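You operate a simulated robot arm through the tools that you are given. There is no shell and no other tool.

You are at the controls of a simulated robot arm. One attempt, no reset.

## Task
Try the green plug gauge in the two bottles in the blue rack and tag the tight one.
Fine: tag from the red tray; plug back in its stand; the bottles stay in the rack.
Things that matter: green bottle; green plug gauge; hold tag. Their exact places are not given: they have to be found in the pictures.

The check looks at the end state, three seconds after you hand in, the way a careful person would. Anything else that was tipped, shoved, dropped, spilled or broken makes it a failure.

## Robot
A 7-joint arm with a two-finger gripper, on a carriage that runs on a rail from [-70, -58] to [1765, 1459] (x, y) and turns from -166 to 166 degrees about z. Base frame: it is fixed where the carriage stands at the start and does not move with it; the origin is on the floor, on the carriage's upright axis, x ahead of it, y to its left, z up. Units: mm, degrees, N and s.
It reaches about 1269 mm from its shoulder. Its first joint turns from -149.0 to 149.0 degrees. Places, roughly: green bottle [1750, 750, 1000]; green plug gauge (4x4x12 cm) [2100, 700, 1000]; hold tag [1750, 750, 1000]. Payload 2.45 kg.
The TCP is the grasp point between the finger pads, 26 mm short of the fingertips. In the tool frame z runs along the fingers and y along their closing line. The gripper opens to 96 mm; its body begins 69 mm behind the TCP.
Orientation is that of the tool frame in the base frame, as a unit quaternion [x, y, z, w]. With the fingers straight down and closing along the base's y, the tool's x points along the base's -x, its y along +y and its z along -z.

## Interface
- The arm moves only by the tool servo_tool. Its argument "rows" is a list of rows, each a list of 7 numbers: the gripper command, from -1 (fully open) to 1 (shut), values between in proportion, then the shift along the tool's x, y, z in m, then the turn, a rotation vector about the tool's x, y, z in degrees. In form: [[claw, dx, dy, dz, rx, ry, rz], ...]. A call has 1 to 20 rows; each row shifts and turns the commanded pose from where the row before left it, along the tool's axes as they then stand. A row lasts 0.2 s, in which the tool goes at most 50 mm and 8.6 degrees; a call with a longer step from one row to the next is refused whole, and so is a gripper value outside its range. A pose out of reach is approached as far as the arm can. The call stops where the force on the tool passes 40 N (or 10 N more than at its start, if that is more) or the arm is blocked; 0.2 s more then pass. The fingers move at their own pace (about 169.8 mm/s each) and stop on an object; they squeeze with about 34 N. The grip force told is the motor's: it shows also when the fingers shut on nothing. Time passes only in rows, and 0.2 s behind the last, so rows that do not move let the fingers close. The reply holds the time, the measured pose of the TCP, the force on the tool along the base axes, the opening and the grip force, in the units named above and with some noise, with the torque about the TCP (base axes, N m) and any sound that the robot's microphone picked up.
- Cameras (640 x 400 px; columns grow to the right, rows downward): "scene" is now at [42.6, 155.5, 1661]; the picture's right is [-0.16, -0.99, 0.00], its down [-0.58, 0.10, -0.81] and it looks along [0.80, -0.13, -0.59] (base axes); focal length 293 px, centre (320, 200). "wrist" rides on the gripper at [82, 3, -98] in the tool frame; the picture's right is [-0.04, 1.00, 0.00], its down [-0.73, -0.03, -0.68] and it looks along [-0.68, -0.03, 0.73] (tool axes); focal length 256 px, centre (320, 200).
- get_image(camera): a new picture of that camera. It takes no simulated time.
- raise_lower(by): slides the trunk up (or, below 0, down) by that many mm; the arm and the scene camera ride with it, the base frame stays. It gives what a move gives, with no picture.
- drive_base(legs): drives the robot by 1 to 6 legs, each [ahead, left, turn to the left] in mm, mm and degrees, along the robot's own axes; the way and the turn of a leg run together, so that a leg with both is an arc; at most 1500 mm and 180 degrees a leg. The arm and the cameras ride along, it lands a little off, and it stops where it bumps. It keeps to its track: a leg is cut to what the track allows. It gives what a move gives.
- pan_tilt(pan, tilt): turns the head with the scene camera to pan (to the left, within 155 degrees either way) and tilt (down, from -29 to 69), counted from straight ahead of the robot. It gives what a move gives.
- pixel_to_xyz(camera, pixels): for up to 12 pixels [column, row] of the newest picture of that camera ("zoom" is the newest enlarged one), the place [x, y, z] in the base frame of the surface seen there, good to about 2 mm. It takes no simulated time.
- inspect(camera, box): a new picture of the part [left, top, right, bottom] of that camera's present view, enlarged. It takes no simulated time.
- hand_in(): hands the job in; it is judged then, once.

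Leave the gripper open and the arm clear of the work at the hand-in unless told otherwise.

The tools are called after "Emit:" by a JSON object that holds its "api" and its "payload". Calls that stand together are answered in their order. servo_tool: Moves the arm, as the interface text tells. Its arguments: {"type":"object","properties":{"rows":{"type":"array"}},"required":["rows"]} The other tools are called the same way: raise_lower (by) moves the trunk up or down; drive_base (legs) drives the base; pan_tilt (pan, tilt) turns the head that bears the scene camera; get_image (camera) takes a picture; pixel_to_xyz (camera, pixels) gives the place of the surface under pixels of a picture; inspect (camera, box) takes an enlarged picture of a part of a camera's view; hand_in () hands the job in.

At the start:

```text
time_s: 0.0
tool_pos: [650.8, -4.5, 1109.4]
tool_rot: [0.001, 1.0, -0.001, 0.0]
force: [0.2, 0.1, 0.9]
torque: [-0.02, 0.02, 0.0]
width: 96.0
grip_force: 0.0
trunk travel left (down, up): [-650.0, 60.0]
robot x, y, heading: [2.7, 2.8, -0.1]
head pan, tilt (commanded): [-9.3, 36.1]
```

scene: 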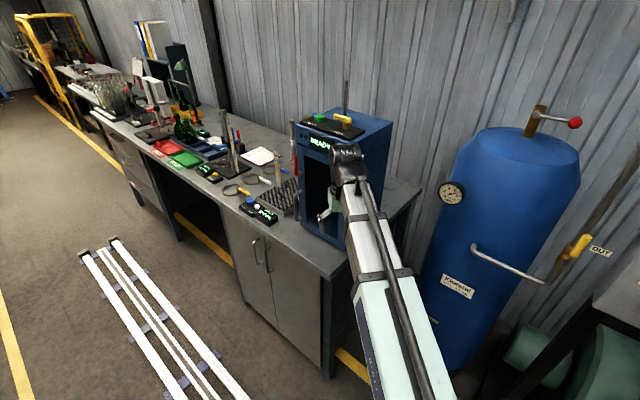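
wrist: 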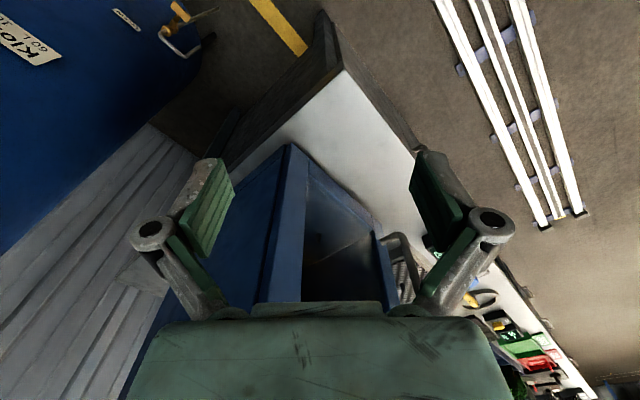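

I see a long bench with a blue press in front, red and green trays and green bottles around pixel (185,130). First I will enlarge that part of the scene view.

Emit:
{"api": "inspect", "payload": {"camera": "scene", "box": [120, 70, 320, 220]}}

Emit:
{"api": "inspect", "payload": {"camera": "scene", "box": [60, 20, 220, 140]}}

```text
2.67 times, centred on (220, 145) of scene
```

zoom: 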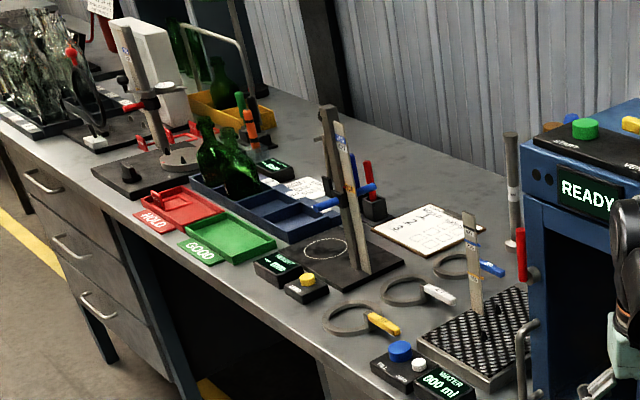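

```text
3.33 times, centred on (140, 80) of scene
```

zoom: 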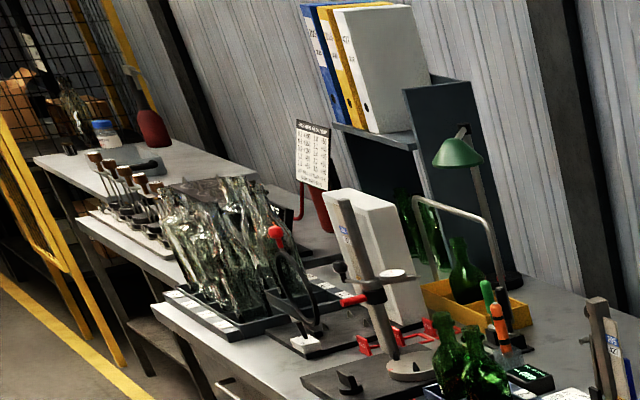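

The zoom shows the red HOLD tray, the green GOOD tray, a blue rack with two green bottles, and green and orange handled gauges behind it. I will take the first zoom again and read places from it.

Emit:
{"api": "inspect", "payload": {"camera": "scene", "box": [140, 90, 240, 170]}}

```text
5.00 times, centred on (190, 130) of scene
```

zoom: 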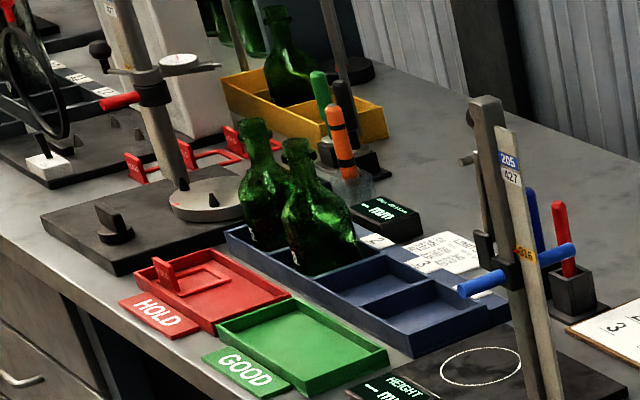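

Now I read places for the tray, tag, bottles, plug gauge and bench.

Emit:
{"api": "pixel_to_xyz", "payload": {"camera": "zoom", "pixels": [[165, 275], [255, 130], [297, 150], [320, 80], [337, 115], [355, 180], [210, 290], [300, 345], [378, 290], [440, 325], [70, 260], [490, 270]]}}

Emit:
{"api": "get_image", "payload": {"camera": "scene"}}

```text
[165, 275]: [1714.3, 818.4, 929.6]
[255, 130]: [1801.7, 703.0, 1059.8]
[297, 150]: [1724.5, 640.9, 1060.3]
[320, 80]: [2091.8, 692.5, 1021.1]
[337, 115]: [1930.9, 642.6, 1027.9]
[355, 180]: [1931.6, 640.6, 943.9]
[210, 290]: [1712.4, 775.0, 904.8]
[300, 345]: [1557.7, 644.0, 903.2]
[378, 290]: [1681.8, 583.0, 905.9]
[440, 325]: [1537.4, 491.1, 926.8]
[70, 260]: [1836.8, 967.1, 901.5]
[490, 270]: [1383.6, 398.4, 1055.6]
```

```text
taken
```

scene: 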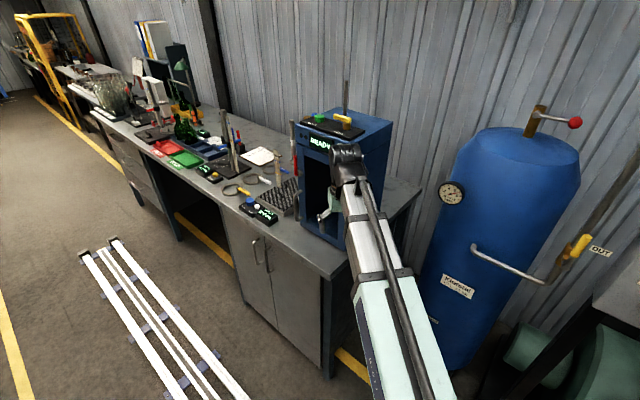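

The red tag is near (1714,818,930), the bottles near (1802,703) and (1725,641), and the green handle near (2092,693). Before turning, I check how close the blue press and bench edge are to the arm.

Emit:
{"api": "pixel_to_xyz", "payload": {"camera": "scene", "pixels": [[300, 130], [310, 165], [345, 90], [380, 115], [328, 205], [328, 265], [245, 205], [150, 310], [112, 240], [85, 255], [290, 125], [325, 190]]}}

Emit:
{"api": "pixel_to_xyz", "payload": {"camera": "wrist", "pixels": [[320, 230], [290, 160], [400, 150], [390, 240], [340, 70]]}}

```text
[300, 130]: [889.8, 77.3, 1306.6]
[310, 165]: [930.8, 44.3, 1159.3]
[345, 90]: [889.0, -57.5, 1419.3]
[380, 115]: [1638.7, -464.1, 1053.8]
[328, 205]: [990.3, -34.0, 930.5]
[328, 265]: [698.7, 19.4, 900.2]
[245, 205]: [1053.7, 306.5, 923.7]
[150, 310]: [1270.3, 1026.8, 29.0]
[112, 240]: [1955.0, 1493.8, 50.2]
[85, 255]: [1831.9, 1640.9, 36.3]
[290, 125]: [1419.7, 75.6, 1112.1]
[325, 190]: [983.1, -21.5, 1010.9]
```

```text
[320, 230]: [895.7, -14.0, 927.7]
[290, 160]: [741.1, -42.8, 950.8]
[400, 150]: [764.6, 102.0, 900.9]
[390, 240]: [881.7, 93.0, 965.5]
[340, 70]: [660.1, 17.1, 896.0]
```

The press front is at about x≥740, right ahead of the fingers. I back the tool off by about 200 mm and rise about 120 mm before turning away from the bench.

Emit:
{"api": "servo_tool", "payload": {"rows": [[-1, 0.035, 0, -0.025, 0, 0, 0], [-1, 0.04, 0, -0.025, 0, 0, 0], [-1, 0.04, 0, -0.025, 0, 0, 0], [-1, 0.04, 0, -0.025, 0, 0, 0], [-1, 0.04, 0, -0.02, 0, 0, 0]]}}

```text
time_s: 1.2
tool_pos: [500.1, -6.5, 1145.9]
tool_rot: [0.001, 1.0, 0.0, 0.006]
force: [0.4, 0.5, -0.2]
torque: [-0.01, 0.03, -0.01]
width: 96.2
grip_force: 0.0
out of reach, approached as far as the arm can: row 3, 4, 5
trunk travel left (down, up): [-650.0, 60.0]
robot x, y, heading: [2.8, -1.0, -0.1]
head pan, tilt (commanded): [-9.3, 36.1]
```

The tool is now at (500,-6,1146), its near limit. Now I turn left about 39.6 degrees to face along the rail.

Emit:
{"api": "drive_base", "payload": {"legs": [[0, 0, 39.7]]}}

```text
time_s: 3.5
tool_pos: [390.0, 313.9, 1146.5]
tool_rot: [-0.339, 0.941, 0.002, 0.005]
force: [0.3, 0.7, 1.0]
torque: [-0.02, 0.01, 0.0]
width: 96.1
grip_force: 0.0
trunk travel left (down, up): [-650.0, 60.0]
robot x, y, heading: [3.0, -0.8, 39.9]
head pan, tilt (commanded): [-9.3, 36.1]
```

Heading is 39.9, along the rail. I drive ahead about 1640 mm in two legs to stand a little before the bottles.

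Emit:
{"api": "drive_base", "payload": {"legs": [[1000, 0, 0], [640, 0, 0]]}}

Emit:
{"api": "get_image", "payload": {"camera": "scene"}}

```text
time_s: 11.8
tool_pos: [1654.2, 1361.7, 1144.9]
tool_rot: [-0.34, 0.941, 0.002, 0.005]
force: [0.7, -0.3, 0.4]
torque: [0.02, -0.02, -0.01]
width: 96.1
grip_force: 0.0
trunk travel left (down, up): [-650.0, 60.0]
robot x, y, heading: [1268.8, 1043.7, 39.9]
head pan, tilt (commanded): [-9.3, 36.1]
```

```text
taken
```

scene: 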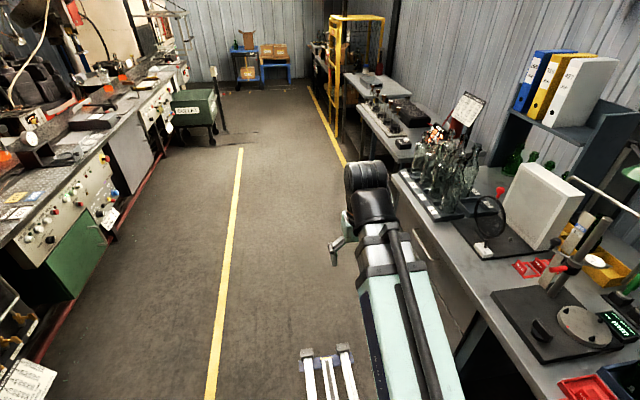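

The robot is at (1269,1044). The bench is to my right now; I pan the head to -85, tilt 45, to look at the work area.

Emit:
{"api": "pan_tilt", "payload": {"pan": -80, "tilt": 48}}

Emit:
{"api": "get_image", "payload": {"camera": "scene"}}

```text
time_s: 13.2
tool_pos: [1655.2, 1362.2, 1145.6]
tool_rot: [-0.34, 0.94, 0.002, 0.004]
force: [1.4, 0.2, -0.3]
torque: [0.02, -0.03, 0.03]
width: 95.8
grip_force: 0.0
trunk travel left (down, up): [-650.0, 60.0]
robot x, y, heading: [1270.2, 1047.0, 40.0]
head pan, tilt (commanded): [-80.0, 48.0]
```

```text
taken
```

scene: 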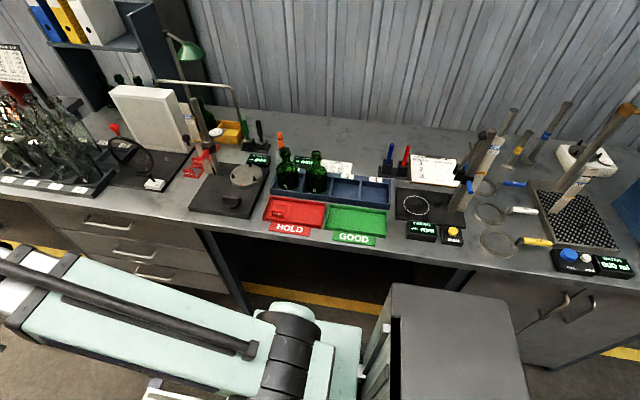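

Good view. I enlarge the rack and gauge area, columns 180–400, rows 80–250.

Emit:
{"api": "inspect", "payload": {"camera": "scene", "box": [180, 110, 340, 210]}}

Emit:
{"api": "inspect", "payload": {"camera": "scene", "box": [250, 140, 410, 250]}}

```text
4.00 times, centred on (260, 160) of scene
```

zoom: 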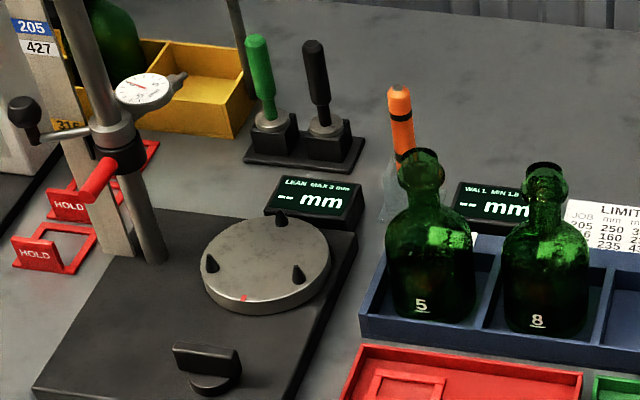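

```text
3.64 times, centred on (330, 195) of scene
```

zoom: 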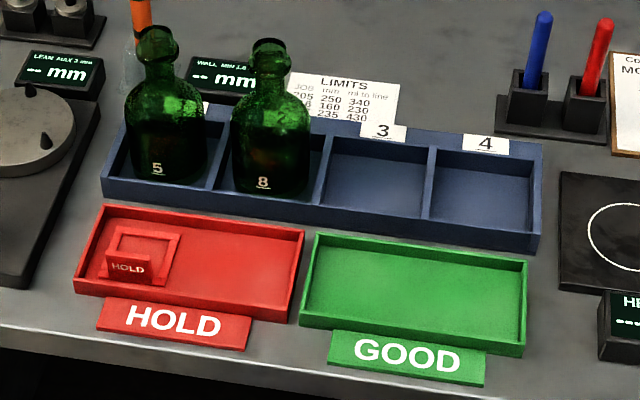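

I see bottles "5" and "8" in the rack, the green plug beside a black one in the stand, and the hold tag (a square ring with an upright plate) in the red tray. I turn the robot right by 90 degrees to face the bench; the retracted tool at z≈1146 passes over the bench edge clear of everything. Then point the head ahead.

Emit:
{"api": "drive_base", "payload": {"legs": [[0, 0, -45], [0, 0, -45]]}}

Emit:
{"api": "pan_tilt", "payload": {"pan": 5, "tilt": 50}}

Emit:
{"api": "get_image", "payload": {"camera": "scene"}}

Emit:
{"api": "get_image", "payload": {"camera": "wrist"}}

```text
time_s: 17.8
tool_pos: [1583.8, 660.0, 1145.0]
tool_rot: [0.421, 0.907, -0.003, 0.005]
force: [0.6, -0.4, -0.2]
torque: [0.0, -0.01, -0.03]
width: 95.8
grip_force: 0.0
trunk travel left (down, up): [-650.0, 60.0]
robot x, y, heading: [1261.8, 1048.7, -49.9]
head pan, tilt (commanded): [-80.0, 48.0]
```

```text
time_s: 19.3
tool_pos: [1583.7, 659.6, 1145.5]
tool_rot: [0.421, 0.907, -0.002, 0.004]
force: [0.7, 0.1, 0.2]
torque: [0.01, 0.04, 0.0]
width: 96.0
grip_force: 0.0
trunk travel left (down, up): [-650.0, 60.0]
robot x, y, heading: [1267.7, 1045.0, -49.6]
head pan, tilt (commanded): [5.0, 50.0]
```

```text
taken
```

scene: 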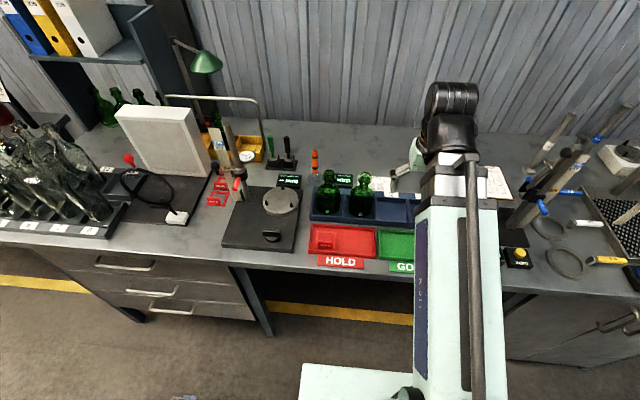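

```text
taken
```

wrist: 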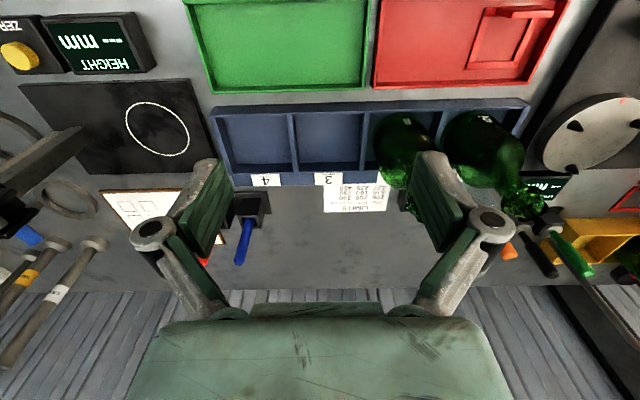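

The view is clear: the plug stand is near pixel (280,155), bottles near (330,190) and (362,190), tag near (325,238). I enlarge the plug stand first and read places.

Emit:
{"api": "inspect", "payload": {"camera": "scene", "box": [250, 125, 314, 175]}}

```text
8.00 times, centred on (282, 150) of scene
```

zoom: 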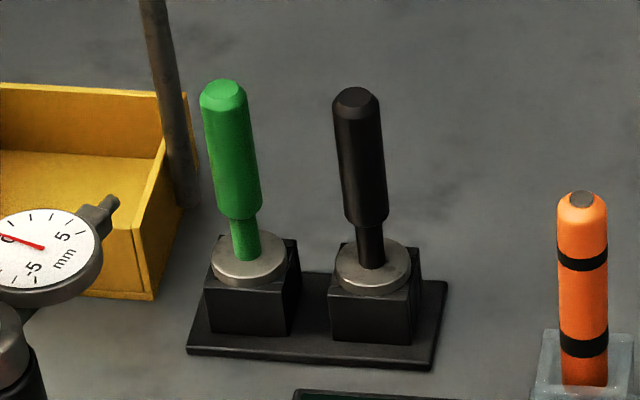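

Emit:
{"api": "pixel_to_xyz", "payload": {"camera": "zoom", "pixels": [[223, 88], [228, 120], [235, 160], [240, 205], [245, 240], [245, 270], [247, 310], [356, 95], [362, 160], [368, 270], [300, 330], [300, 200]]}}

```text
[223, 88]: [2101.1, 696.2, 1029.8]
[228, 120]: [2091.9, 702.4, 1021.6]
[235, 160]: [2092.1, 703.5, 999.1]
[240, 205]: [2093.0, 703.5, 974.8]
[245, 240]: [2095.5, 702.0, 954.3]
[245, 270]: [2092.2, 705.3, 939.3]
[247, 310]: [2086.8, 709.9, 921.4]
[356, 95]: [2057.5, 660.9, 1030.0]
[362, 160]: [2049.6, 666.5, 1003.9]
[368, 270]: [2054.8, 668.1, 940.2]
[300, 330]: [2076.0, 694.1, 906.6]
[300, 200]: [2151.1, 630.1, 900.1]
```

The green plug's axis is near (2101,697), handle top at z≈1030, flange top ≈943. The black plug is ≈56 mm away along the rail. Next I enlarge the bottles and then the hold tag.

Emit:
{"api": "inspect", "payload": {"camera": "scene", "box": [300, 145, 396, 220]}}

```text
5.33 times, centred on (348, 182) of scene
```

zoom: 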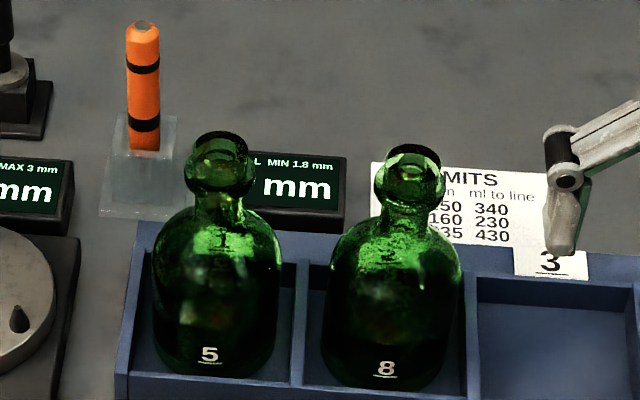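

I read places around both mouths' rims and bodies.

Emit:
{"api": "pixel_to_xyz", "payload": {"camera": "zoom", "pixels": [[218, 134], [188, 155], [218, 168], [250, 155], [220, 185], [205, 300], [410, 148], [380, 168], [408, 182], [441, 165], [405, 200], [385, 310]]}}

```text
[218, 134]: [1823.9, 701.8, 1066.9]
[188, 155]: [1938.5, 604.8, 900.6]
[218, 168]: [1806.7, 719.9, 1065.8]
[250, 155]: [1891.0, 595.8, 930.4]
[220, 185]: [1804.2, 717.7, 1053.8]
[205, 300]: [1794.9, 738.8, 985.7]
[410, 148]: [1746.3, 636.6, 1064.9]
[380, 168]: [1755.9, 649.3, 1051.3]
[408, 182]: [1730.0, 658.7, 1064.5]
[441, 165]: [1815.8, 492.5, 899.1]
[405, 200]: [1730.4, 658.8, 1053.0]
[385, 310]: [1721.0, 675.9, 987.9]
```

Mouth rims are at z≈1066, with centres near (1815,711) for bottle 5 and (1738,648) for bottle 8. Now I enlarge the tag in the red tray.

Emit:
{"api": "inspect", "payload": {"camera": "scene", "box": [300, 215, 388, 270]}}

```text
7.27 times, centred on (344, 242) of scene
```

zoom: 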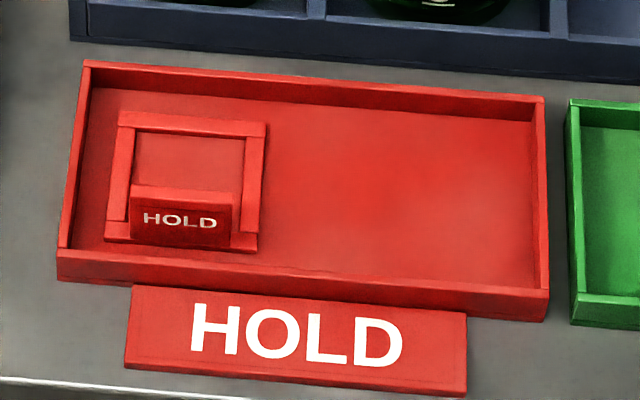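

Emit:
{"api": "pixel_to_xyz", "payload": {"camera": "zoom", "pixels": [[122, 118], [262, 130], [250, 245], [112, 235], [182, 193], [138, 190], [228, 203], [182, 220], [190, 165], [90, 66], [540, 100], [65, 255]]}}

Emit:
{"api": "pixel_to_xyz", "payload": {"camera": "scene", "pixels": [[262, 110], [265, 130], [230, 97], [228, 130], [240, 185], [315, 155], [455, 165], [515, 230]]}}

```text
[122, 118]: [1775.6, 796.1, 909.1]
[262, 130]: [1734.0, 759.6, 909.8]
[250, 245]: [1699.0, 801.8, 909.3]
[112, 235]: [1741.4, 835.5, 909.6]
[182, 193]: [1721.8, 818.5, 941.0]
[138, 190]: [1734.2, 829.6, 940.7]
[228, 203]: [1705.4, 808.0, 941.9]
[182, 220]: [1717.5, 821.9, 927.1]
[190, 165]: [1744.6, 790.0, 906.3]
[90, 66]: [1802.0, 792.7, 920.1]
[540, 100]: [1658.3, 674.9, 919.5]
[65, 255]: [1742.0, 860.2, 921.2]
```

```text
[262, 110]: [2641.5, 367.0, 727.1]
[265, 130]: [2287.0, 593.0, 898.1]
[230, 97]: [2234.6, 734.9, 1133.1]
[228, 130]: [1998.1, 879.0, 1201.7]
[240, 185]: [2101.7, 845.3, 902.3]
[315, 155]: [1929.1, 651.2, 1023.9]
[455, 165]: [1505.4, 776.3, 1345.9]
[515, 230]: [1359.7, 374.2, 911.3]
```

The tag is a 55 mm square ring centred near (1737,798), with its upright plate (36 mm long, top z≈941) on the front side. I look at the tall things around the plug stand: rod of the frame, dial post, yellow box.

Emit:
{"api": "inspect", "payload": {"camera": "scene", "box": [160, 80, 320, 180]}}

```text
4.00 times, centred on (240, 130) of scene
```

zoom: 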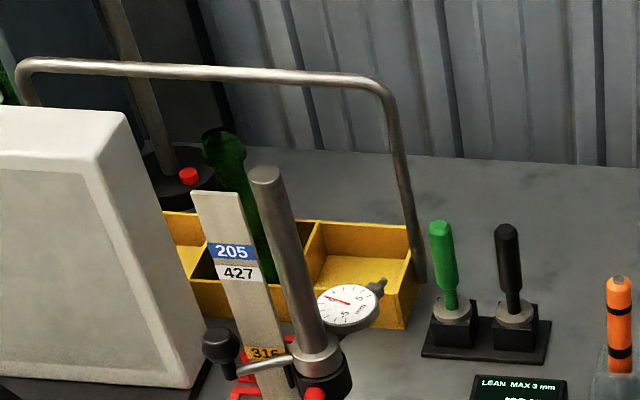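

Emit:
{"api": "pixel_to_xyz", "payload": {"camera": "zoom", "pixels": [[399, 150], [406, 190], [416, 265], [385, 95], [200, 72], [260, 176], [290, 260], [215, 195], [345, 310], [405, 310], [380, 285], [30, 75]]}}

```text
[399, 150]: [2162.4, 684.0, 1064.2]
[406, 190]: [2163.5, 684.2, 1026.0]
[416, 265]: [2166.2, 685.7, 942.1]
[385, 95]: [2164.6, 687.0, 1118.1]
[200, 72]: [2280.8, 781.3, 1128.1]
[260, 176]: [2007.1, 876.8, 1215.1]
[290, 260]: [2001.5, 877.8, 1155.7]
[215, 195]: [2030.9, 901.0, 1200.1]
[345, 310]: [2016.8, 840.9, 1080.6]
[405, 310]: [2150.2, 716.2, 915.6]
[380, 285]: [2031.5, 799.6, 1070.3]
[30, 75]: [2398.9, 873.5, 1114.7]
```

The carrier handle's rod stands at (2165,686), about 65 mm behind-left of the green plug, up to z≈1130; the dial post at (2007,877) reaches 1215. I'll approach with the closing line across the rod's direction (tool turned about -41° about its z). First I raise the trunk 60 mm for clearance.

Emit:
{"api": "raise_lower", "payload": {"by": 60}}

```text
time_s: 20.3
tool_pos: [1584.1, 658.7, 1205.1]
tool_rot: [0.421, 0.907, -0.002, 0.004]
force: [0.3, 0.1, 0.5]
torque: [0.0, 0.02, 0.03]
width: 95.7
grip_force: 0.1
trunk travel left (down, up): [-710.0, 0.0]
robot x, y, heading: [1266.2, 1049.0, -49.7]
head pan, tilt (commanded): [5.0, 50.0]
```

Now at z 1205. I move half-way towards the plug, keeping height: six rows of about 43 mm.

Emit:
{"api": "servo_tool", "payload": {"rows": [[-1, -0.0254, 0.0349, 0, 0, 0, 0], [-1, -0.0254, 0.0349, 0, 0, 0, 0], [-1, -0.0254, 0.0349, 0, 0, 0, 0], [-1, -0.0254, 0.0349, 0, 0, 0, 0], [-1, -0.0254, 0.0349, 0, 0, 0, 0], [-1, -0.0254, 0.0349, 0, 0, 0, 0]]}}

```text
time_s: 21.7
tool_pos: [1842.2, 676.8, 1204.3]
tool_rot: [0.421, 0.907, -0.002, 0.005]
force: [0.1, -0.2, -0.1]
torque: [0.01, -0.04, -0.04]
width: 96.2
grip_force: 0.1
trunk travel left (down, up): [-710.0, 0.0]
robot x, y, heading: [1266.0, 1046.9, -50.0]
head pan, tilt (commanded): [5.0, 50.0]
```

Tracking well. I continue to above the plug and then turn the tool by -41 degrees about its z.

Emit:
{"api": "servo_tool", "payload": {"rows": [[-1, -0.0253, 0.0351, 0, 0, 0, 0], [-1, -0.0253, 0.0351, 0, 0, 0, 0], [-1, -0.0253, 0.0351, 0, 0, 0, 0], [-1, -0.0253, 0.0351, 0, 0, 0, 0], [-1, -0.0253, 0.0351, 0, 0, 0, 0], [-1, -0.0253, 0.0351, 0, 0, 0, 0], [-1, 0, 0, 0, 0, 0, -8.2], [-1, 0, 0, 0, 0, 0, -8.2], [-1, 0, 0, 0, 0, 0, -8.2], [-1, 0, 0, 0, 0, 0, -8.2], [-1, 0, 0, 0, 0, 0, -8.2]]}}

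Emit:
{"api": "get_image", "payload": {"camera": "wrist"}}

Emit:
{"api": "get_image", "payload": {"camera": "scene"}}

```text
time_s: 24.1
tool_pos: [2101.6, 697.4, 1207.6]
tool_rot: [0.076, 0.997, -0.004, 0.004]
force: [-0.4, -0.2, 0.2]
torque: [0.01, -0.01, -0.01]
width: 96.3
grip_force: 0.0
trunk travel left (down, up): [-710.0, 0.0]
robot x, y, heading: [1265.1, 1048.8, -49.9]
head pan, tilt (commanded): [5.0, 50.0]
```

```text
taken
```

wrist: 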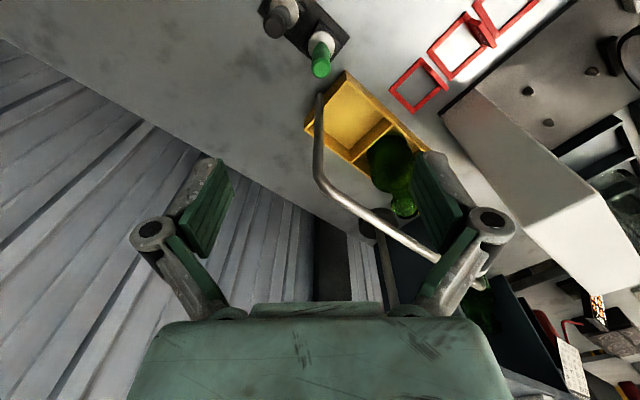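

```text
taken
```

scene: 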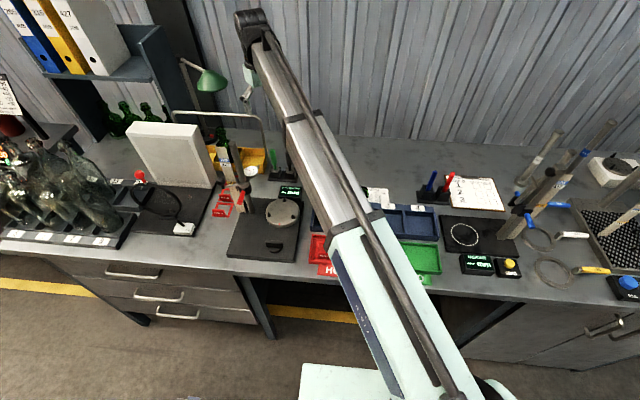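

The wrist view shows the green handle at (321,60) and the black at (285,20). I read their places from this nearer camera.

Emit:
{"api": "inspect", "payload": {"camera": "wrist", "box": [260, 0, 388, 80]}}

```text
5.00 times, centred on (324, 40) of wrist
```

zoom: 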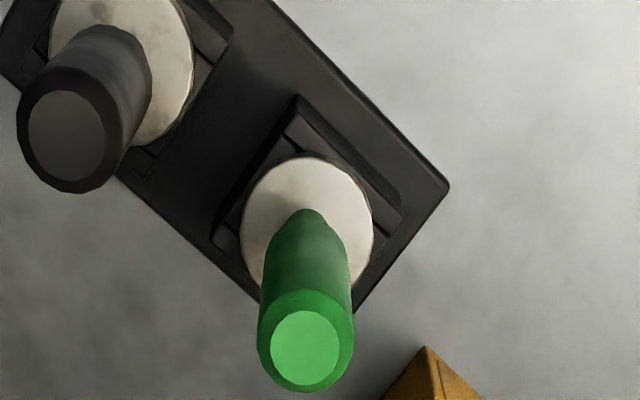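

Emit:
{"api": "pixel_to_xyz", "payload": {"camera": "zoom", "pixels": [[305, 348], [280, 330], [332, 360], [290, 375], [320, 322], [305, 320], [260, 210], [365, 210], [66, 135], [430, 355], [310, 165], [305, 270]]}}

```text
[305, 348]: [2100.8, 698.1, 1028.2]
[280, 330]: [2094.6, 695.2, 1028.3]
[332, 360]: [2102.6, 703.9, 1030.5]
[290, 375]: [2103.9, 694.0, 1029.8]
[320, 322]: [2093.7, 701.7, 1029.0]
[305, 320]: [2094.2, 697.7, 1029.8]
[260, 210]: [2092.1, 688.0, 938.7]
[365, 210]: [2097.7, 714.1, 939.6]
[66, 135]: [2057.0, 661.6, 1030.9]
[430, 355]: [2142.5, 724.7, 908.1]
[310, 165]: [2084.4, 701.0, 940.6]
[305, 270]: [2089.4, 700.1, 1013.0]
```

The handle's top centre reads (2100.8,698.1,1029), right under the tool (2101.6,697.4). The tool is tilted about 0.6°, so I level it with a small turn and check.

Emit:
{"api": "servo_tool", "payload": {"rows": [[-1, 0.0009, 0.0006, 0, -0.42, 0.49, 0], [-1, 0, 0, 0.02, 0, 0, 0], [-1, 0, 0, 0, 0, 0, 0], [-1, 0, 0, 0, 0, 0, 0]]}}

```text
time_s: 25.1
tool_pos: [2099.7, 698.3, 1188.4]
tool_rot: [0.077, 0.997, 0.0, 0.0]
force: [-0.4, -0.2, -0.3]
torque: [0.01, 0.0, -0.02]
width: 96.0
grip_force: 0.1
trunk travel left (down, up): [-710.0, 0.0]
robot x, y, heading: [1263.1, 1044.8, -49.7]
head pan, tilt (commanded): [5.0, 50.0]
```

Level now. I lower 120 mm to about z 1068, fingers open around the handle top, then look.

Emit:
{"api": "servo_tool", "payload": {"rows": [[-1, 0.0006, 0, 0.03, 0, 0, 0], [-1, 0, 0, 0.03, 0, 0, 0], [-1, 0, 0, 0.03, 0, 0, 0], [-1, 0, 0, 0.03, 0, 0, 0], [-1, 0, 0, 0, 0, 0, 0]]}}

Emit:
{"api": "get_image", "payload": {"camera": "wrist"}}

Emit:
{"api": "inspect", "payload": {"camera": "scene", "box": [200, 60, 320, 200]}}

```text
time_s: 26.3
tool_pos: [2101.2, 697.8, 1068.6]
tool_rot: [0.076, 0.997, 0.0, 0.0]
force: [-0.7, -0.4, -0.1]
torque: [0.0, 0.01, -0.04]
width: 96.1
grip_force: 0.1
trunk travel left (down, up): [-710.0, 0.0]
robot x, y, heading: [1264.6, 1044.8, -49.8]
head pan, tilt (commanded): [5.0, 50.0]
```

```text
taken
```

wrist: 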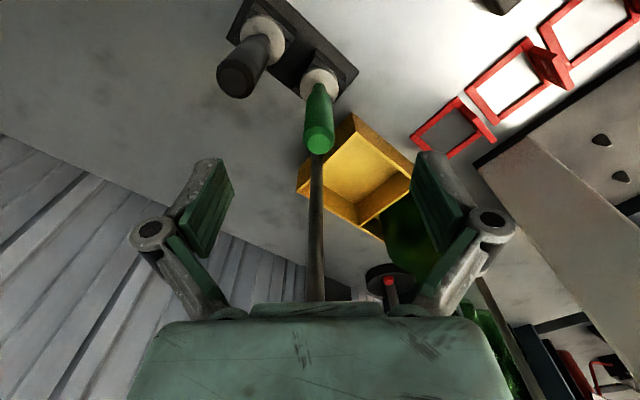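

```text
2.86 times, centred on (260, 130) of scene
```

zoom: 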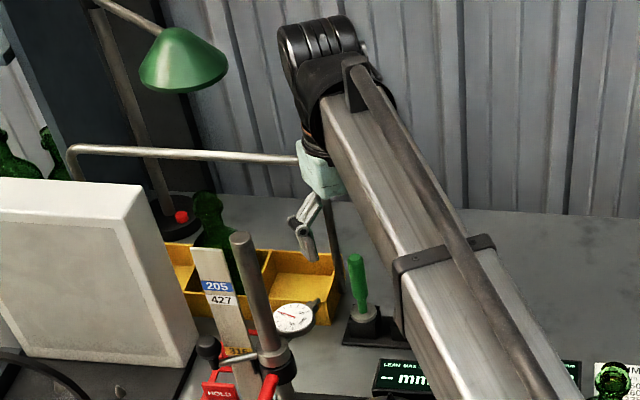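

The handle is centred between the fingers (pixel (319,120)), and the rod behind is clear of the gripper body by tens of mm. I lower another 60 mm to TCP z≈1008 in small steps.

Emit:
{"api": "servo_tool", "payload": {"rows": [[-1, 0, 0, 0.015, 0, 0, 0], [-1, 0, 0, 0.015, 0, 0, 0], [-1, 0, 0, 0.015, 0, 0, 0], [-1, 0, 0, 0.015, 0, 0, 0], [-1, 0, 0, 0, 0, 0, 0]]}}

Emit:
{"api": "get_image", "payload": {"camera": "wrist"}}

```text
time_s: 27.5
tool_pos: [2101.1, 698.4, 1008.5]
tool_rot: [0.077, 0.997, -0.001, 0.001]
force: [-0.7, 0.3, -0.8]
torque: [-0.03, 0.03, 0.01]
width: 95.9
grip_force: 0.0
trunk travel left (down, up): [-710.0, 0.0]
robot x, y, heading: [1267.3, 1045.4, -49.7]
head pan, tilt (commanded): [5.0, 50.0]
```

```text
taken
```

wrist: 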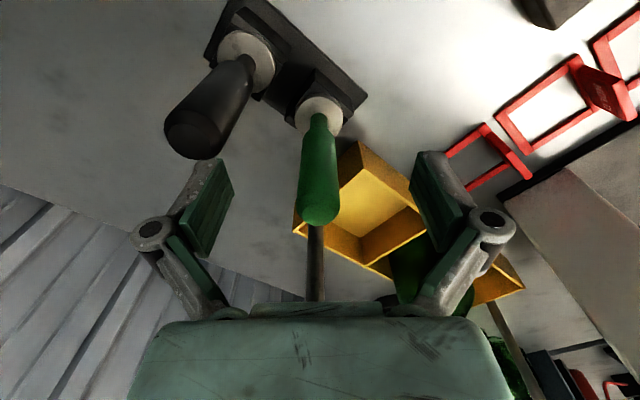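

The green handle is centred between the pads and the black one is clear of the left finger. I close the gripper in place.

Emit:
{"api": "servo_tool", "payload": {"rows": [[0, 0, 0, 0, 0, 0, 0], [0.35, 0, 0, 0, 0, 0, 0], [1, 0, 0, 0, 0, 0, 0], [1, 0, 0, 0, 0, 0, 0], [1, 0, 0, 0, 0, 0, 0]]}}

Emit:
{"api": "get_image", "payload": {"camera": "wrist"}}

```text
time_s: 28.7
tool_pos: [2101.8, 698.3, 1009.6]
tool_rot: [0.077, 0.997, 0.0, 0.0]
force: [-0.4, 1.0, 1.2]
torque: [-0.02, 0.0, 0.05]
width: 18.4
grip_force: 33.9
trunk travel left (down, up): [-710.0, 0.0]
robot x, y, heading: [1264.5, 1045.2, -49.7]
head pan, tilt (commanded): [5.0, 50.0]
```

```text
taken
```

wrist: 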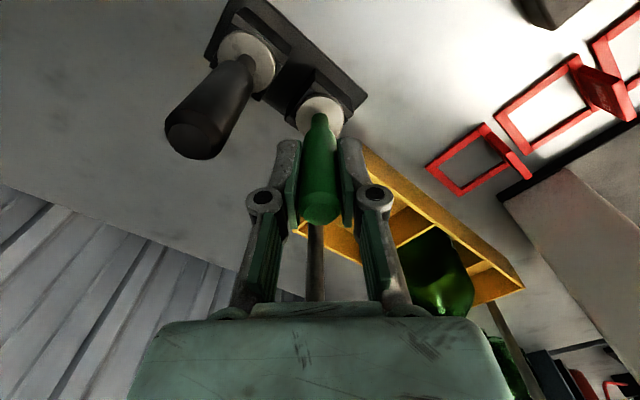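

Gripped: width 18.4 mm, grip 34 N. The seated pose is (2101.5,698.3,1009). I lift straight up slowly, 30 mm first.

Emit:
{"api": "servo_tool", "payload": {"rows": [[1, 0, 0, -0.005, 0, 0, 0], [1, 0, 0, -0.01, 0, 0, 0], [1, 0, 0, -0.015, 0, 0, 0], [1, 0, 0, -0.015, 0, 0, 0], [1, 0, 0, 0, 0, 0, 0]]}}

Emit:
{"api": "get_image", "payload": {"camera": "wrist"}}

```text
time_s: 29.9
tool_pos: [2099.8, 698.9, 1053.8]
tool_rot: [0.077, 0.997, -0.001, 0.0]
force: [-0.5, -0.1, -0.9]
torque: [0.01, -0.02, 0.0]
width: 18.8
grip_force: 34.4
trunk travel left (down, up): [-710.0, 0.0]
robot x, y, heading: [1264.6, 1048.7, -49.7]
head pan, tilt (commanded): [5.0, 50.0]
```

```text
taken
```

wrist: 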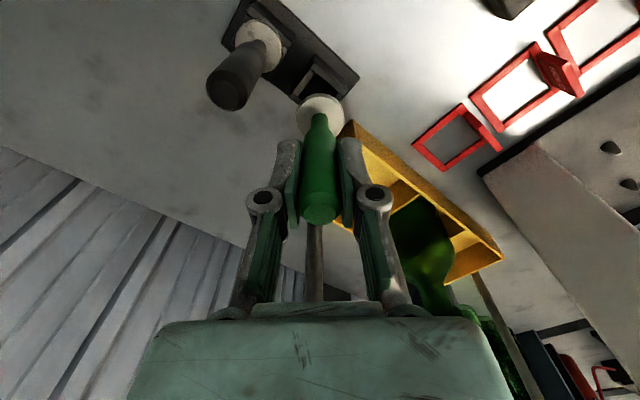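

The plug came out with the gripper. I lift another 150 mm.

Emit:
{"api": "servo_tool", "payload": {"rows": [[1, 0, 0, -0.03, 0, 0, 0], [1, 0, 0, -0.03, 0, 0, 0], [1, 0, 0, -0.03, 0, 0, 0], [1, 0, 0, -0.03, 0, 0, 0], [1, 0, 0, -0.03, 0, 0, 0], [1, 0, 0, 0, 0, 0, 0]]}}

Emit:
{"api": "inspect", "payload": {"camera": "scene", "box": [200, 20, 320, 200]}}

```text
time_s: 31.3
tool_pos: [2102.0, 699.7, 1204.3]
tool_rot: [0.077, 0.997, 0.0, -0.001]
force: [-0.6, -0.2, -0.6]
torque: [-0.01, -0.01, 0.01]
width: 18.6
grip_force: 33.9
trunk travel left (down, up): [-710.0, 0.0]
robot x, y, heading: [1263.3, 1048.8, -49.8]
head pan, tilt (commanded): [5.0, 50.0]
```

```text
2.22 times, centred on (260, 110) of scene
```

zoom: 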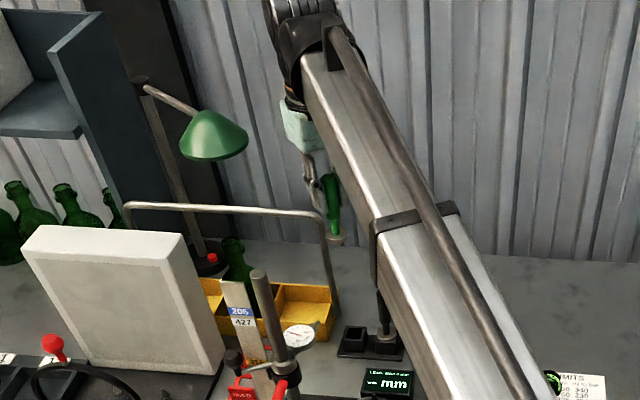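

The plug hangs clear at z 1204. I now carry it toward bottle 5, stopping about 60 mm short, with its lower end about 40 mm above the rims.

Emit:
{"api": "servo_tool", "payload": {"rows": [[1, 0.032, -0.004, 0, 0, 0, 0], [1, 0.032, -0.0046, 0, 0, 0, 0], [1, 0.032, -0.0046, 0, 0, 0, 0], [1, 0.032, -0.0046, 0, 0, 0, 0], [1, 0.032, -0.0046, 0, 0, 0, 0], [1, 0.032, -0.0046, 0, 0, 0, 0], [1, 0.032, -0.0046, 0, 0, 0, 0], [1, 0, 0, 0, 0, 0, 0]]}}

Emit:
{"api": "get_image", "payload": {"camera": "wrist"}}

Emit:
{"api": "get_image", "payload": {"camera": "scene"}}

```text
time_s: 33.1
tool_pos: [1874.8, 701.0, 1203.8]
tool_rot: [0.077, 0.997, 0.0, 0.0]
force: [-0.7, -1.2, -0.1]
torque: [0.0, -0.05, 0.02]
width: 18.8
grip_force: 34.4
trunk travel left (down, up): [-710.0, 0.0]
robot x, y, heading: [1264.4, 1049.5, -49.5]
head pan, tilt (commanded): [5.0, 50.0]
```

```text
taken
```

wrist: 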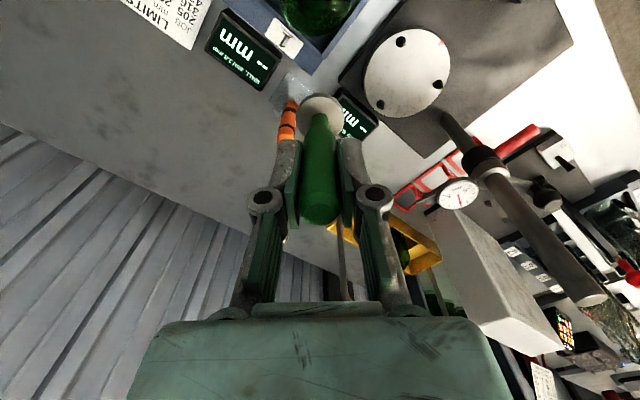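

```text
taken
```

scene: 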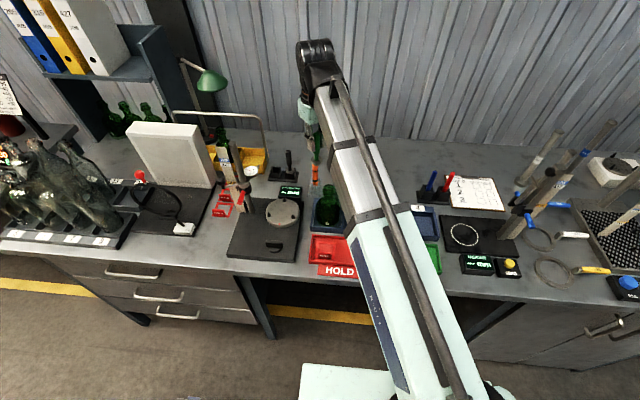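

The bottle 5 mouth is visible in the scene at about (331,190). I zoom in strongly there to measure its rim.

Emit:
{"api": "inspect", "payload": {"camera": "scene", "box": [300, 160, 364, 210]}}

```text
8.00 times, centred on (332, 185) of scene
```

zoom: 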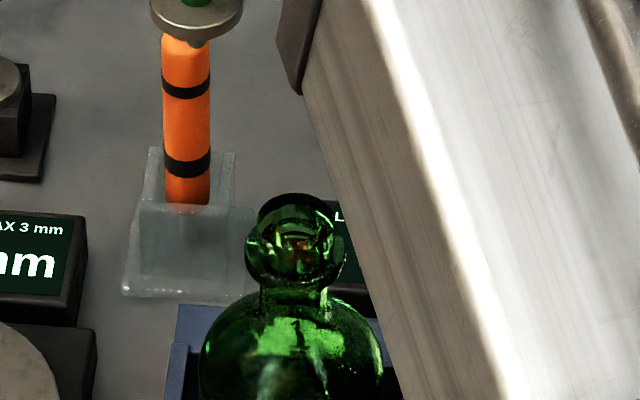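

I also want to see the plug's lower end; zoom to (315,145), and read the rim places of bottle 5 from this zoom first.

Emit:
{"api": "pixel_to_xyz", "payload": {"camera": "zoom", "pixels": [[297, 197], [262, 210], [297, 250], [330, 208], [270, 240], [325, 242], [297, 268], [255, 262], [340, 262], [297, 278], [300, 300], [200, 40]]}}

Emit:
{"api": "inspect", "payload": {"camera": "scene", "box": [284, 120, 348, 170]}}

```text
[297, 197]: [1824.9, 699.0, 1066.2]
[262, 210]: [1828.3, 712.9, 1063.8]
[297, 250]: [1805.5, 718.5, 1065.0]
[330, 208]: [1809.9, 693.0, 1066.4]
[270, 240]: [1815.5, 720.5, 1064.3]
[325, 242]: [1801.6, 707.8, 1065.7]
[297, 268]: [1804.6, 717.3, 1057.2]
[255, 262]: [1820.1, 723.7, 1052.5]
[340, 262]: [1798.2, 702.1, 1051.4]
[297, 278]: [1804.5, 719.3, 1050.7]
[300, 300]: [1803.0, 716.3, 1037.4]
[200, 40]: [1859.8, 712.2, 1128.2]
```

```text
8.00 times, centred on (316, 145) of scene
```

zoom: 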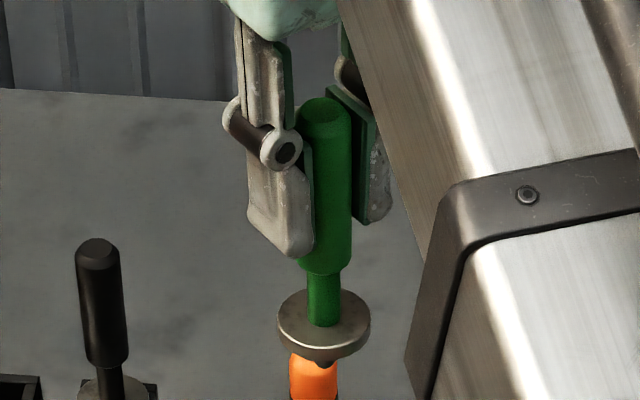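

The plug's flange and a short pin beneath it show. I read the flange and handle places from this same camera to compare with the tool position.

Emit:
{"api": "pixel_to_xyz", "payload": {"camera": "zoom", "pixels": [[325, 103], [310, 103], [340, 103], [324, 117], [285, 310], [364, 310], [324, 335], [324, 357], [320, 364], [322, 368], [350, 297], [295, 300]]}}

```text
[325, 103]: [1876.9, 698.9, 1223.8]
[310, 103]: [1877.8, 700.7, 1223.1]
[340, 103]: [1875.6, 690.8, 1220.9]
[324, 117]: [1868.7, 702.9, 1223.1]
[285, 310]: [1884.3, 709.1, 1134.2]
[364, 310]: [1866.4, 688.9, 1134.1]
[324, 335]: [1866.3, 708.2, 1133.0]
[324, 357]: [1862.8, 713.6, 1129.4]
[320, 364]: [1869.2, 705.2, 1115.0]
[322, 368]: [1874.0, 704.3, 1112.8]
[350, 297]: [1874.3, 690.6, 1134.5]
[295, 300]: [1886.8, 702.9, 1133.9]
```

The flange top reads z 1134 (70 below the TCP), and the pin tip is about 91 below the TCP; the plug axis agrees with the tool position. Bottle 5's rim fits a circle centred near (1814.8,707.5). I move there and lower to TCP z≈1170, leaving the pin about 13 mm over the rim.

Emit:
{"api": "servo_tool", "payload": {"rows": [[1, 0.02, -0.0008, 0, 0, 0, 0], [1, 0.02, -0.0008, 0, 0, 0, 0], [1, 0.0205, -0.0009, 0, 0, 0, 0], [1, 0, 0, 0.017, 0, 0, 0], [1, 0, 0, 0.017, 0, 0, 0], [1, 0, 0, 0, 0, 0, 0], [1, 0, 0, 0, 0, 0, 0]]}}

Emit:
{"api": "get_image", "payload": {"camera": "wrist"}}

Emit:
{"api": "inspect", "payload": {"camera": "scene", "box": [300, 140, 364, 190]}}

```text
time_s: 34.7
tool_pos: [1814.5, 708.6, 1169.3]
tool_rot: [0.077, 0.997, 0.001, 0.0]
force: [1.0, 0.1, -1.5]
torque: [0.01, -0.01, -0.03]
width: 18.5
grip_force: 34.1
trunk travel left (down, up): [-710.0, 0.0]
robot x, y, heading: [1267.4, 1050.6, -50.0]
head pan, tilt (commanded): [5.0, 50.0]
```

```text
taken
```

wrist: 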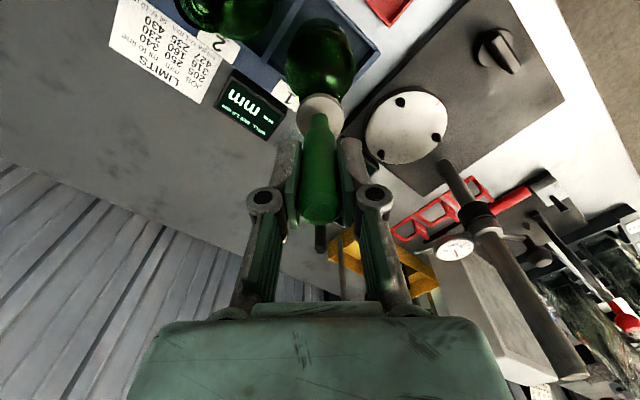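

```text
8.00 times, centred on (332, 165) of scene
```

zoom: 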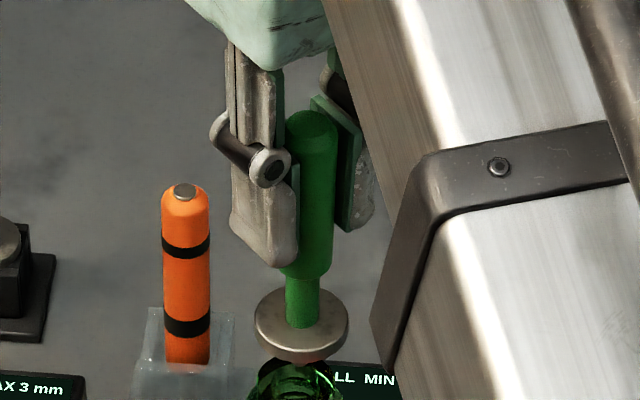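

I look at the zone where pin meets the mouth more closely.

Emit:
{"api": "inspect", "payload": {"camera": "scene", "box": [320, 172, 352, 192]}}

Emit:
{"api": "inspect", "payload": {"camera": "wrist", "box": [280, 50, 360, 130]}}

```text
16.00 times, centred on (336, 182) of scene
```

zoom: 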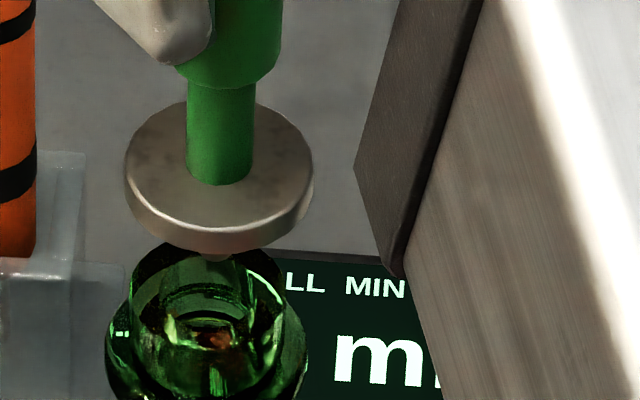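

```text
5.00 times, centred on (320, 90) of wrist
```

zoom: 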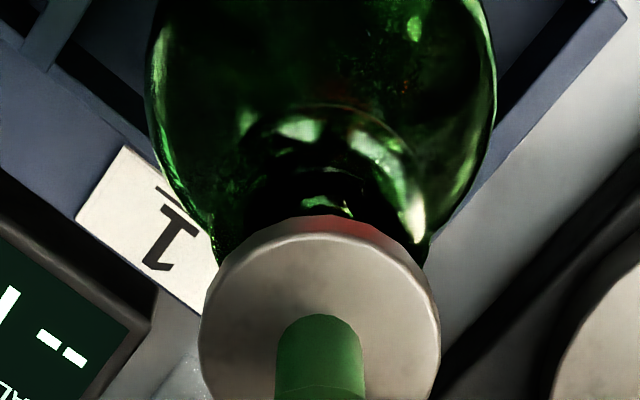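

The flange is over the mouth. I read rim and pin places from a fresh 16x zoom to fine-tune centring.

Emit:
{"api": "inspect", "payload": {"camera": "scene", "box": [316, 176, 348, 196]}}

```text
16.00 times, centred on (332, 186) of scene
```

zoom: 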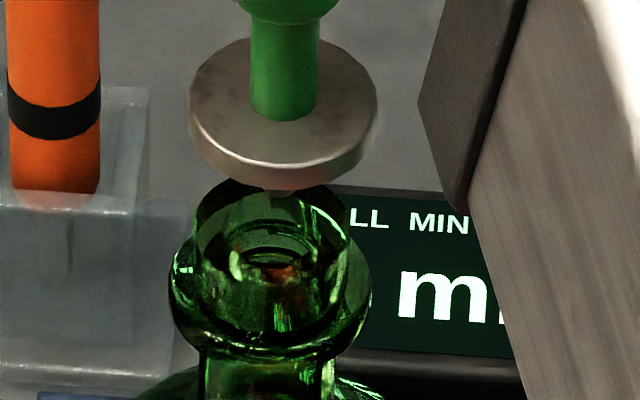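

Emit:
{"api": "pixel_to_xyz", "payload": {"camera": "zoom", "pixels": [[200, 205], [215, 190], [325, 190], [344, 205], [349, 225], [197, 235], [210, 262], [335, 262], [272, 286], [285, 160], [195, 110], [374, 110]]}}

```text
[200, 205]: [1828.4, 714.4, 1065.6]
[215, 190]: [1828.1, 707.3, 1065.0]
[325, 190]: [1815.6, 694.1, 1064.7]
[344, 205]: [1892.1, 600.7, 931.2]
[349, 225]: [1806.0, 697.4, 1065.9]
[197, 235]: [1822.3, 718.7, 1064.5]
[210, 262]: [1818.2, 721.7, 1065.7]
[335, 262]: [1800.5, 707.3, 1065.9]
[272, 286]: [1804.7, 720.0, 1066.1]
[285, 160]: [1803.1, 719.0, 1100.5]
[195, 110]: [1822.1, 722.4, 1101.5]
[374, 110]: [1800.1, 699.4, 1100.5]
```

The rim fits a centre near (1814.4,708.2) and the flange near (1815.0,707.1), so I shift by 0.6 mm along tool y and lower gently, 10 mm, watching force.

Emit:
{"api": "servo_tool", "payload": {"rows": [[1, 0, 0.0006, 0, 0, 0, 0], [1, 0, 0, 0.003, 0, 0, 0], [1, 0, 0, 0.003, 0, 0, 0], [1, 0, 0, 0.002, 0, 0, 0], [1, 0, 0, 0.002, 0, 0, 0], [1, 0, 0, 0, 0, 0, 0]]}}

Emit:
{"api": "inspect", "payload": {"camera": "scene", "box": [316, 176, 348, 196]}}

```text
time_s: 36.1
tool_pos: [1814.8, 709.6, 1158.8]
tool_rot: [0.077, 0.997, 0.0, 0.0]
force: [0.1, 0.8, -1.6]
torque: [0.0, 0.0, 0.0]
width: 18.7
grip_force: 33.6
trunk travel left (down, up): [-710.0, 0.0]
robot x, y, heading: [1262.9, 1043.4, -49.7]
head pan, tilt (commanded): [5.0, 50.0]
```

```text
16.00 times, centred on (332, 186) of scene
```

zoom: 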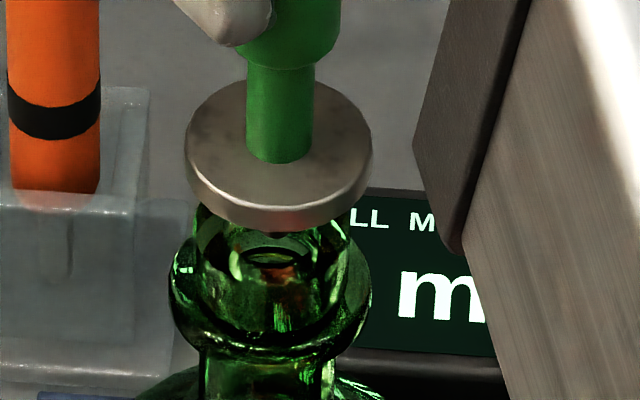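

No contact yet at TCP 1158.8. I lower by 1 mm steps, four of them, reading the force.

Emit:
{"api": "servo_tool", "payload": {"rows": [[1, 0, 0, 0.001, 0, 0, 0], [1, 0, 0, 0.001, 0, 0, 0], [1, 0, 0, 0.001, 0, 0, 0], [1, 0, 0, 0.001, 0, 0, 0], [1, 0, 0, 0, 0, 0, 0]]}}

```text
time_s: 37.3
tool_pos: [1813.9, 708.7, 1156.3]
tool_rot: [0.077, 0.997, 0.001, -0.001]
force: [-0.7, -0.3, -0.7]
torque: [-0.04, 0.04, 0.0]
width: 18.8
grip_force: 34.1
trunk travel left (down, up): [-710.0, 0.0]
robot x, y, heading: [1265.5, 1048.8, -49.9]
head pan, tilt (commanded): [5.0, 50.0]
```

Still free (force ≈ -1 N). Four more 1 mm steps.

Emit:
{"api": "servo_tool", "payload": {"rows": [[1, 0, 0, 0.001, 0, 0, 0], [1, 0, 0, 0.001, 0, 0, 0], [1, 0, 0, 0.001, 0, 0, 0], [1, 0, 0, 0, 0, 0, 0]]}}

```text
time_s: 38.3
tool_pos: [1815.4, 711.0, 1152.0]
tool_rot: [0.076, 0.997, -0.001, 0.001]
force: [-0.1, 0.0, -1.4]
torque: [0.0, -0.02, -0.05]
width: 18.5
grip_force: 33.6
trunk travel left (down, up): [-710.0, 0.0]
robot x, y, heading: [1268.1, 1047.9, -50.0]
head pan, tilt (commanded): [5.0, 50.0]
```

Pin tip should be about 5 mm inside with no force. Continue another 4 mm.

Emit:
{"api": "servo_tool", "payload": {"rows": [[1, 0, 0, 0.001, 0, 0, 0], [1, 0, 0, 0.001, 0, 0, 0], [1, 0, 0, 0.001, 0, 0, 0], [1, 0, 0, 0.001, 0, 0, 0], [1, 0, 0, 0, 0, 0, 0]]}}

Emit:
{"api": "inspect", "payload": {"camera": "scene", "box": [316, 176, 348, 196]}}

```text
time_s: 39.5
tool_pos: [1814.3, 708.8, 1150.4]
tool_rot: [0.076, 0.997, 0.0, 0.0]
force: [0.2, -0.1, -0.6]
torque: [-0.03, -0.03, 0.06]
width: 18.6
grip_force: 33.7
trunk travel left (down, up): [-710.0, 0.0]
robot x, y, heading: [1265.7, 1046.7, -50.2]
head pan, tilt (commanded): [5.0, 50.0]
```

```text
16.00 times, centred on (332, 186) of scene
```

zoom: 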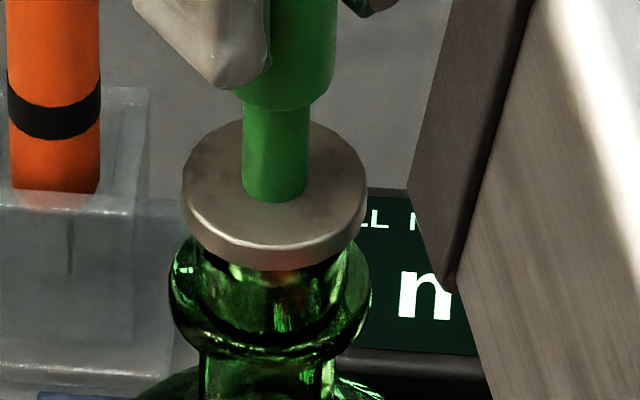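

Flange is about 10 mm above the rim and the pin is entering freely. I continue 5 mm more in 1 mm steps.

Emit:
{"api": "servo_tool", "payload": {"rows": [[1, 0, 0, 0.001, 0, 0, 0], [1, 0, 0, 0.001, 0, 0, 0], [1, 0, 0, 0.001, 0, 0, 0], [1, 0, 0, 0.001, 0, 0, 0], [1, 0, 0, 0.001, 0, 0, 0], [1, 0, 0, 0, 0, 0, 0]]}}

```text
time_s: 40.9
tool_pos: [1813.6, 708.7, 1142.9]
tool_rot: [0.076, 0.997, -0.001, 0.0]
force: [1.6, 0.0, -0.9]
torque: [-0.01, -0.05, 0.03]
width: 18.4
grip_force: 34.7
trunk travel left (down, up): [-710.0, 0.0]
robot x, y, heading: [1266.3, 1048.2, -49.9]
head pan, tilt (commanded): [5.0, 50.0]
```

Still free at 1142.9. Two to three more mm should bring the flange to the rim.

Emit:
{"api": "servo_tool", "payload": {"rows": [[1, 0, 0, 0.001, 0, 0, 0], [1, 0, 0, 0.001, 0, 0, 0], [1, 0, 0, 0.001, 0, 0, 0], [1, 0, 0, 0, 0, 0, 0]]}}

Emit:
{"api": "inspect", "payload": {"camera": "scene", "box": [316, 176, 348, 196]}}

```text
time_s: 41.9
tool_pos: [1813.6, 710.0, 1141.2]
tool_rot: [0.077, 0.997, -0.001, 0.001]
force: [0.9, -0.6, -0.7]
torque: [-0.02, -0.07, 0.02]
width: 18.8
grip_force: 33.8
trunk travel left (down, up): [-710.0, 0.0]
robot x, y, heading: [1265.5, 1044.9, -49.9]
head pan, tilt (commanded): [5.0, 50.0]
```

```text
16.00 times, centred on (332, 186) of scene
```

zoom: 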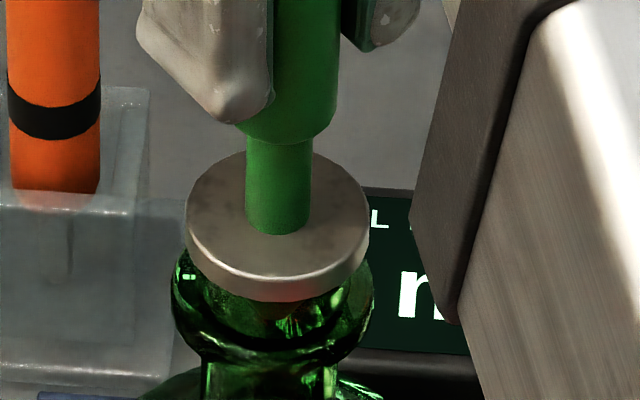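

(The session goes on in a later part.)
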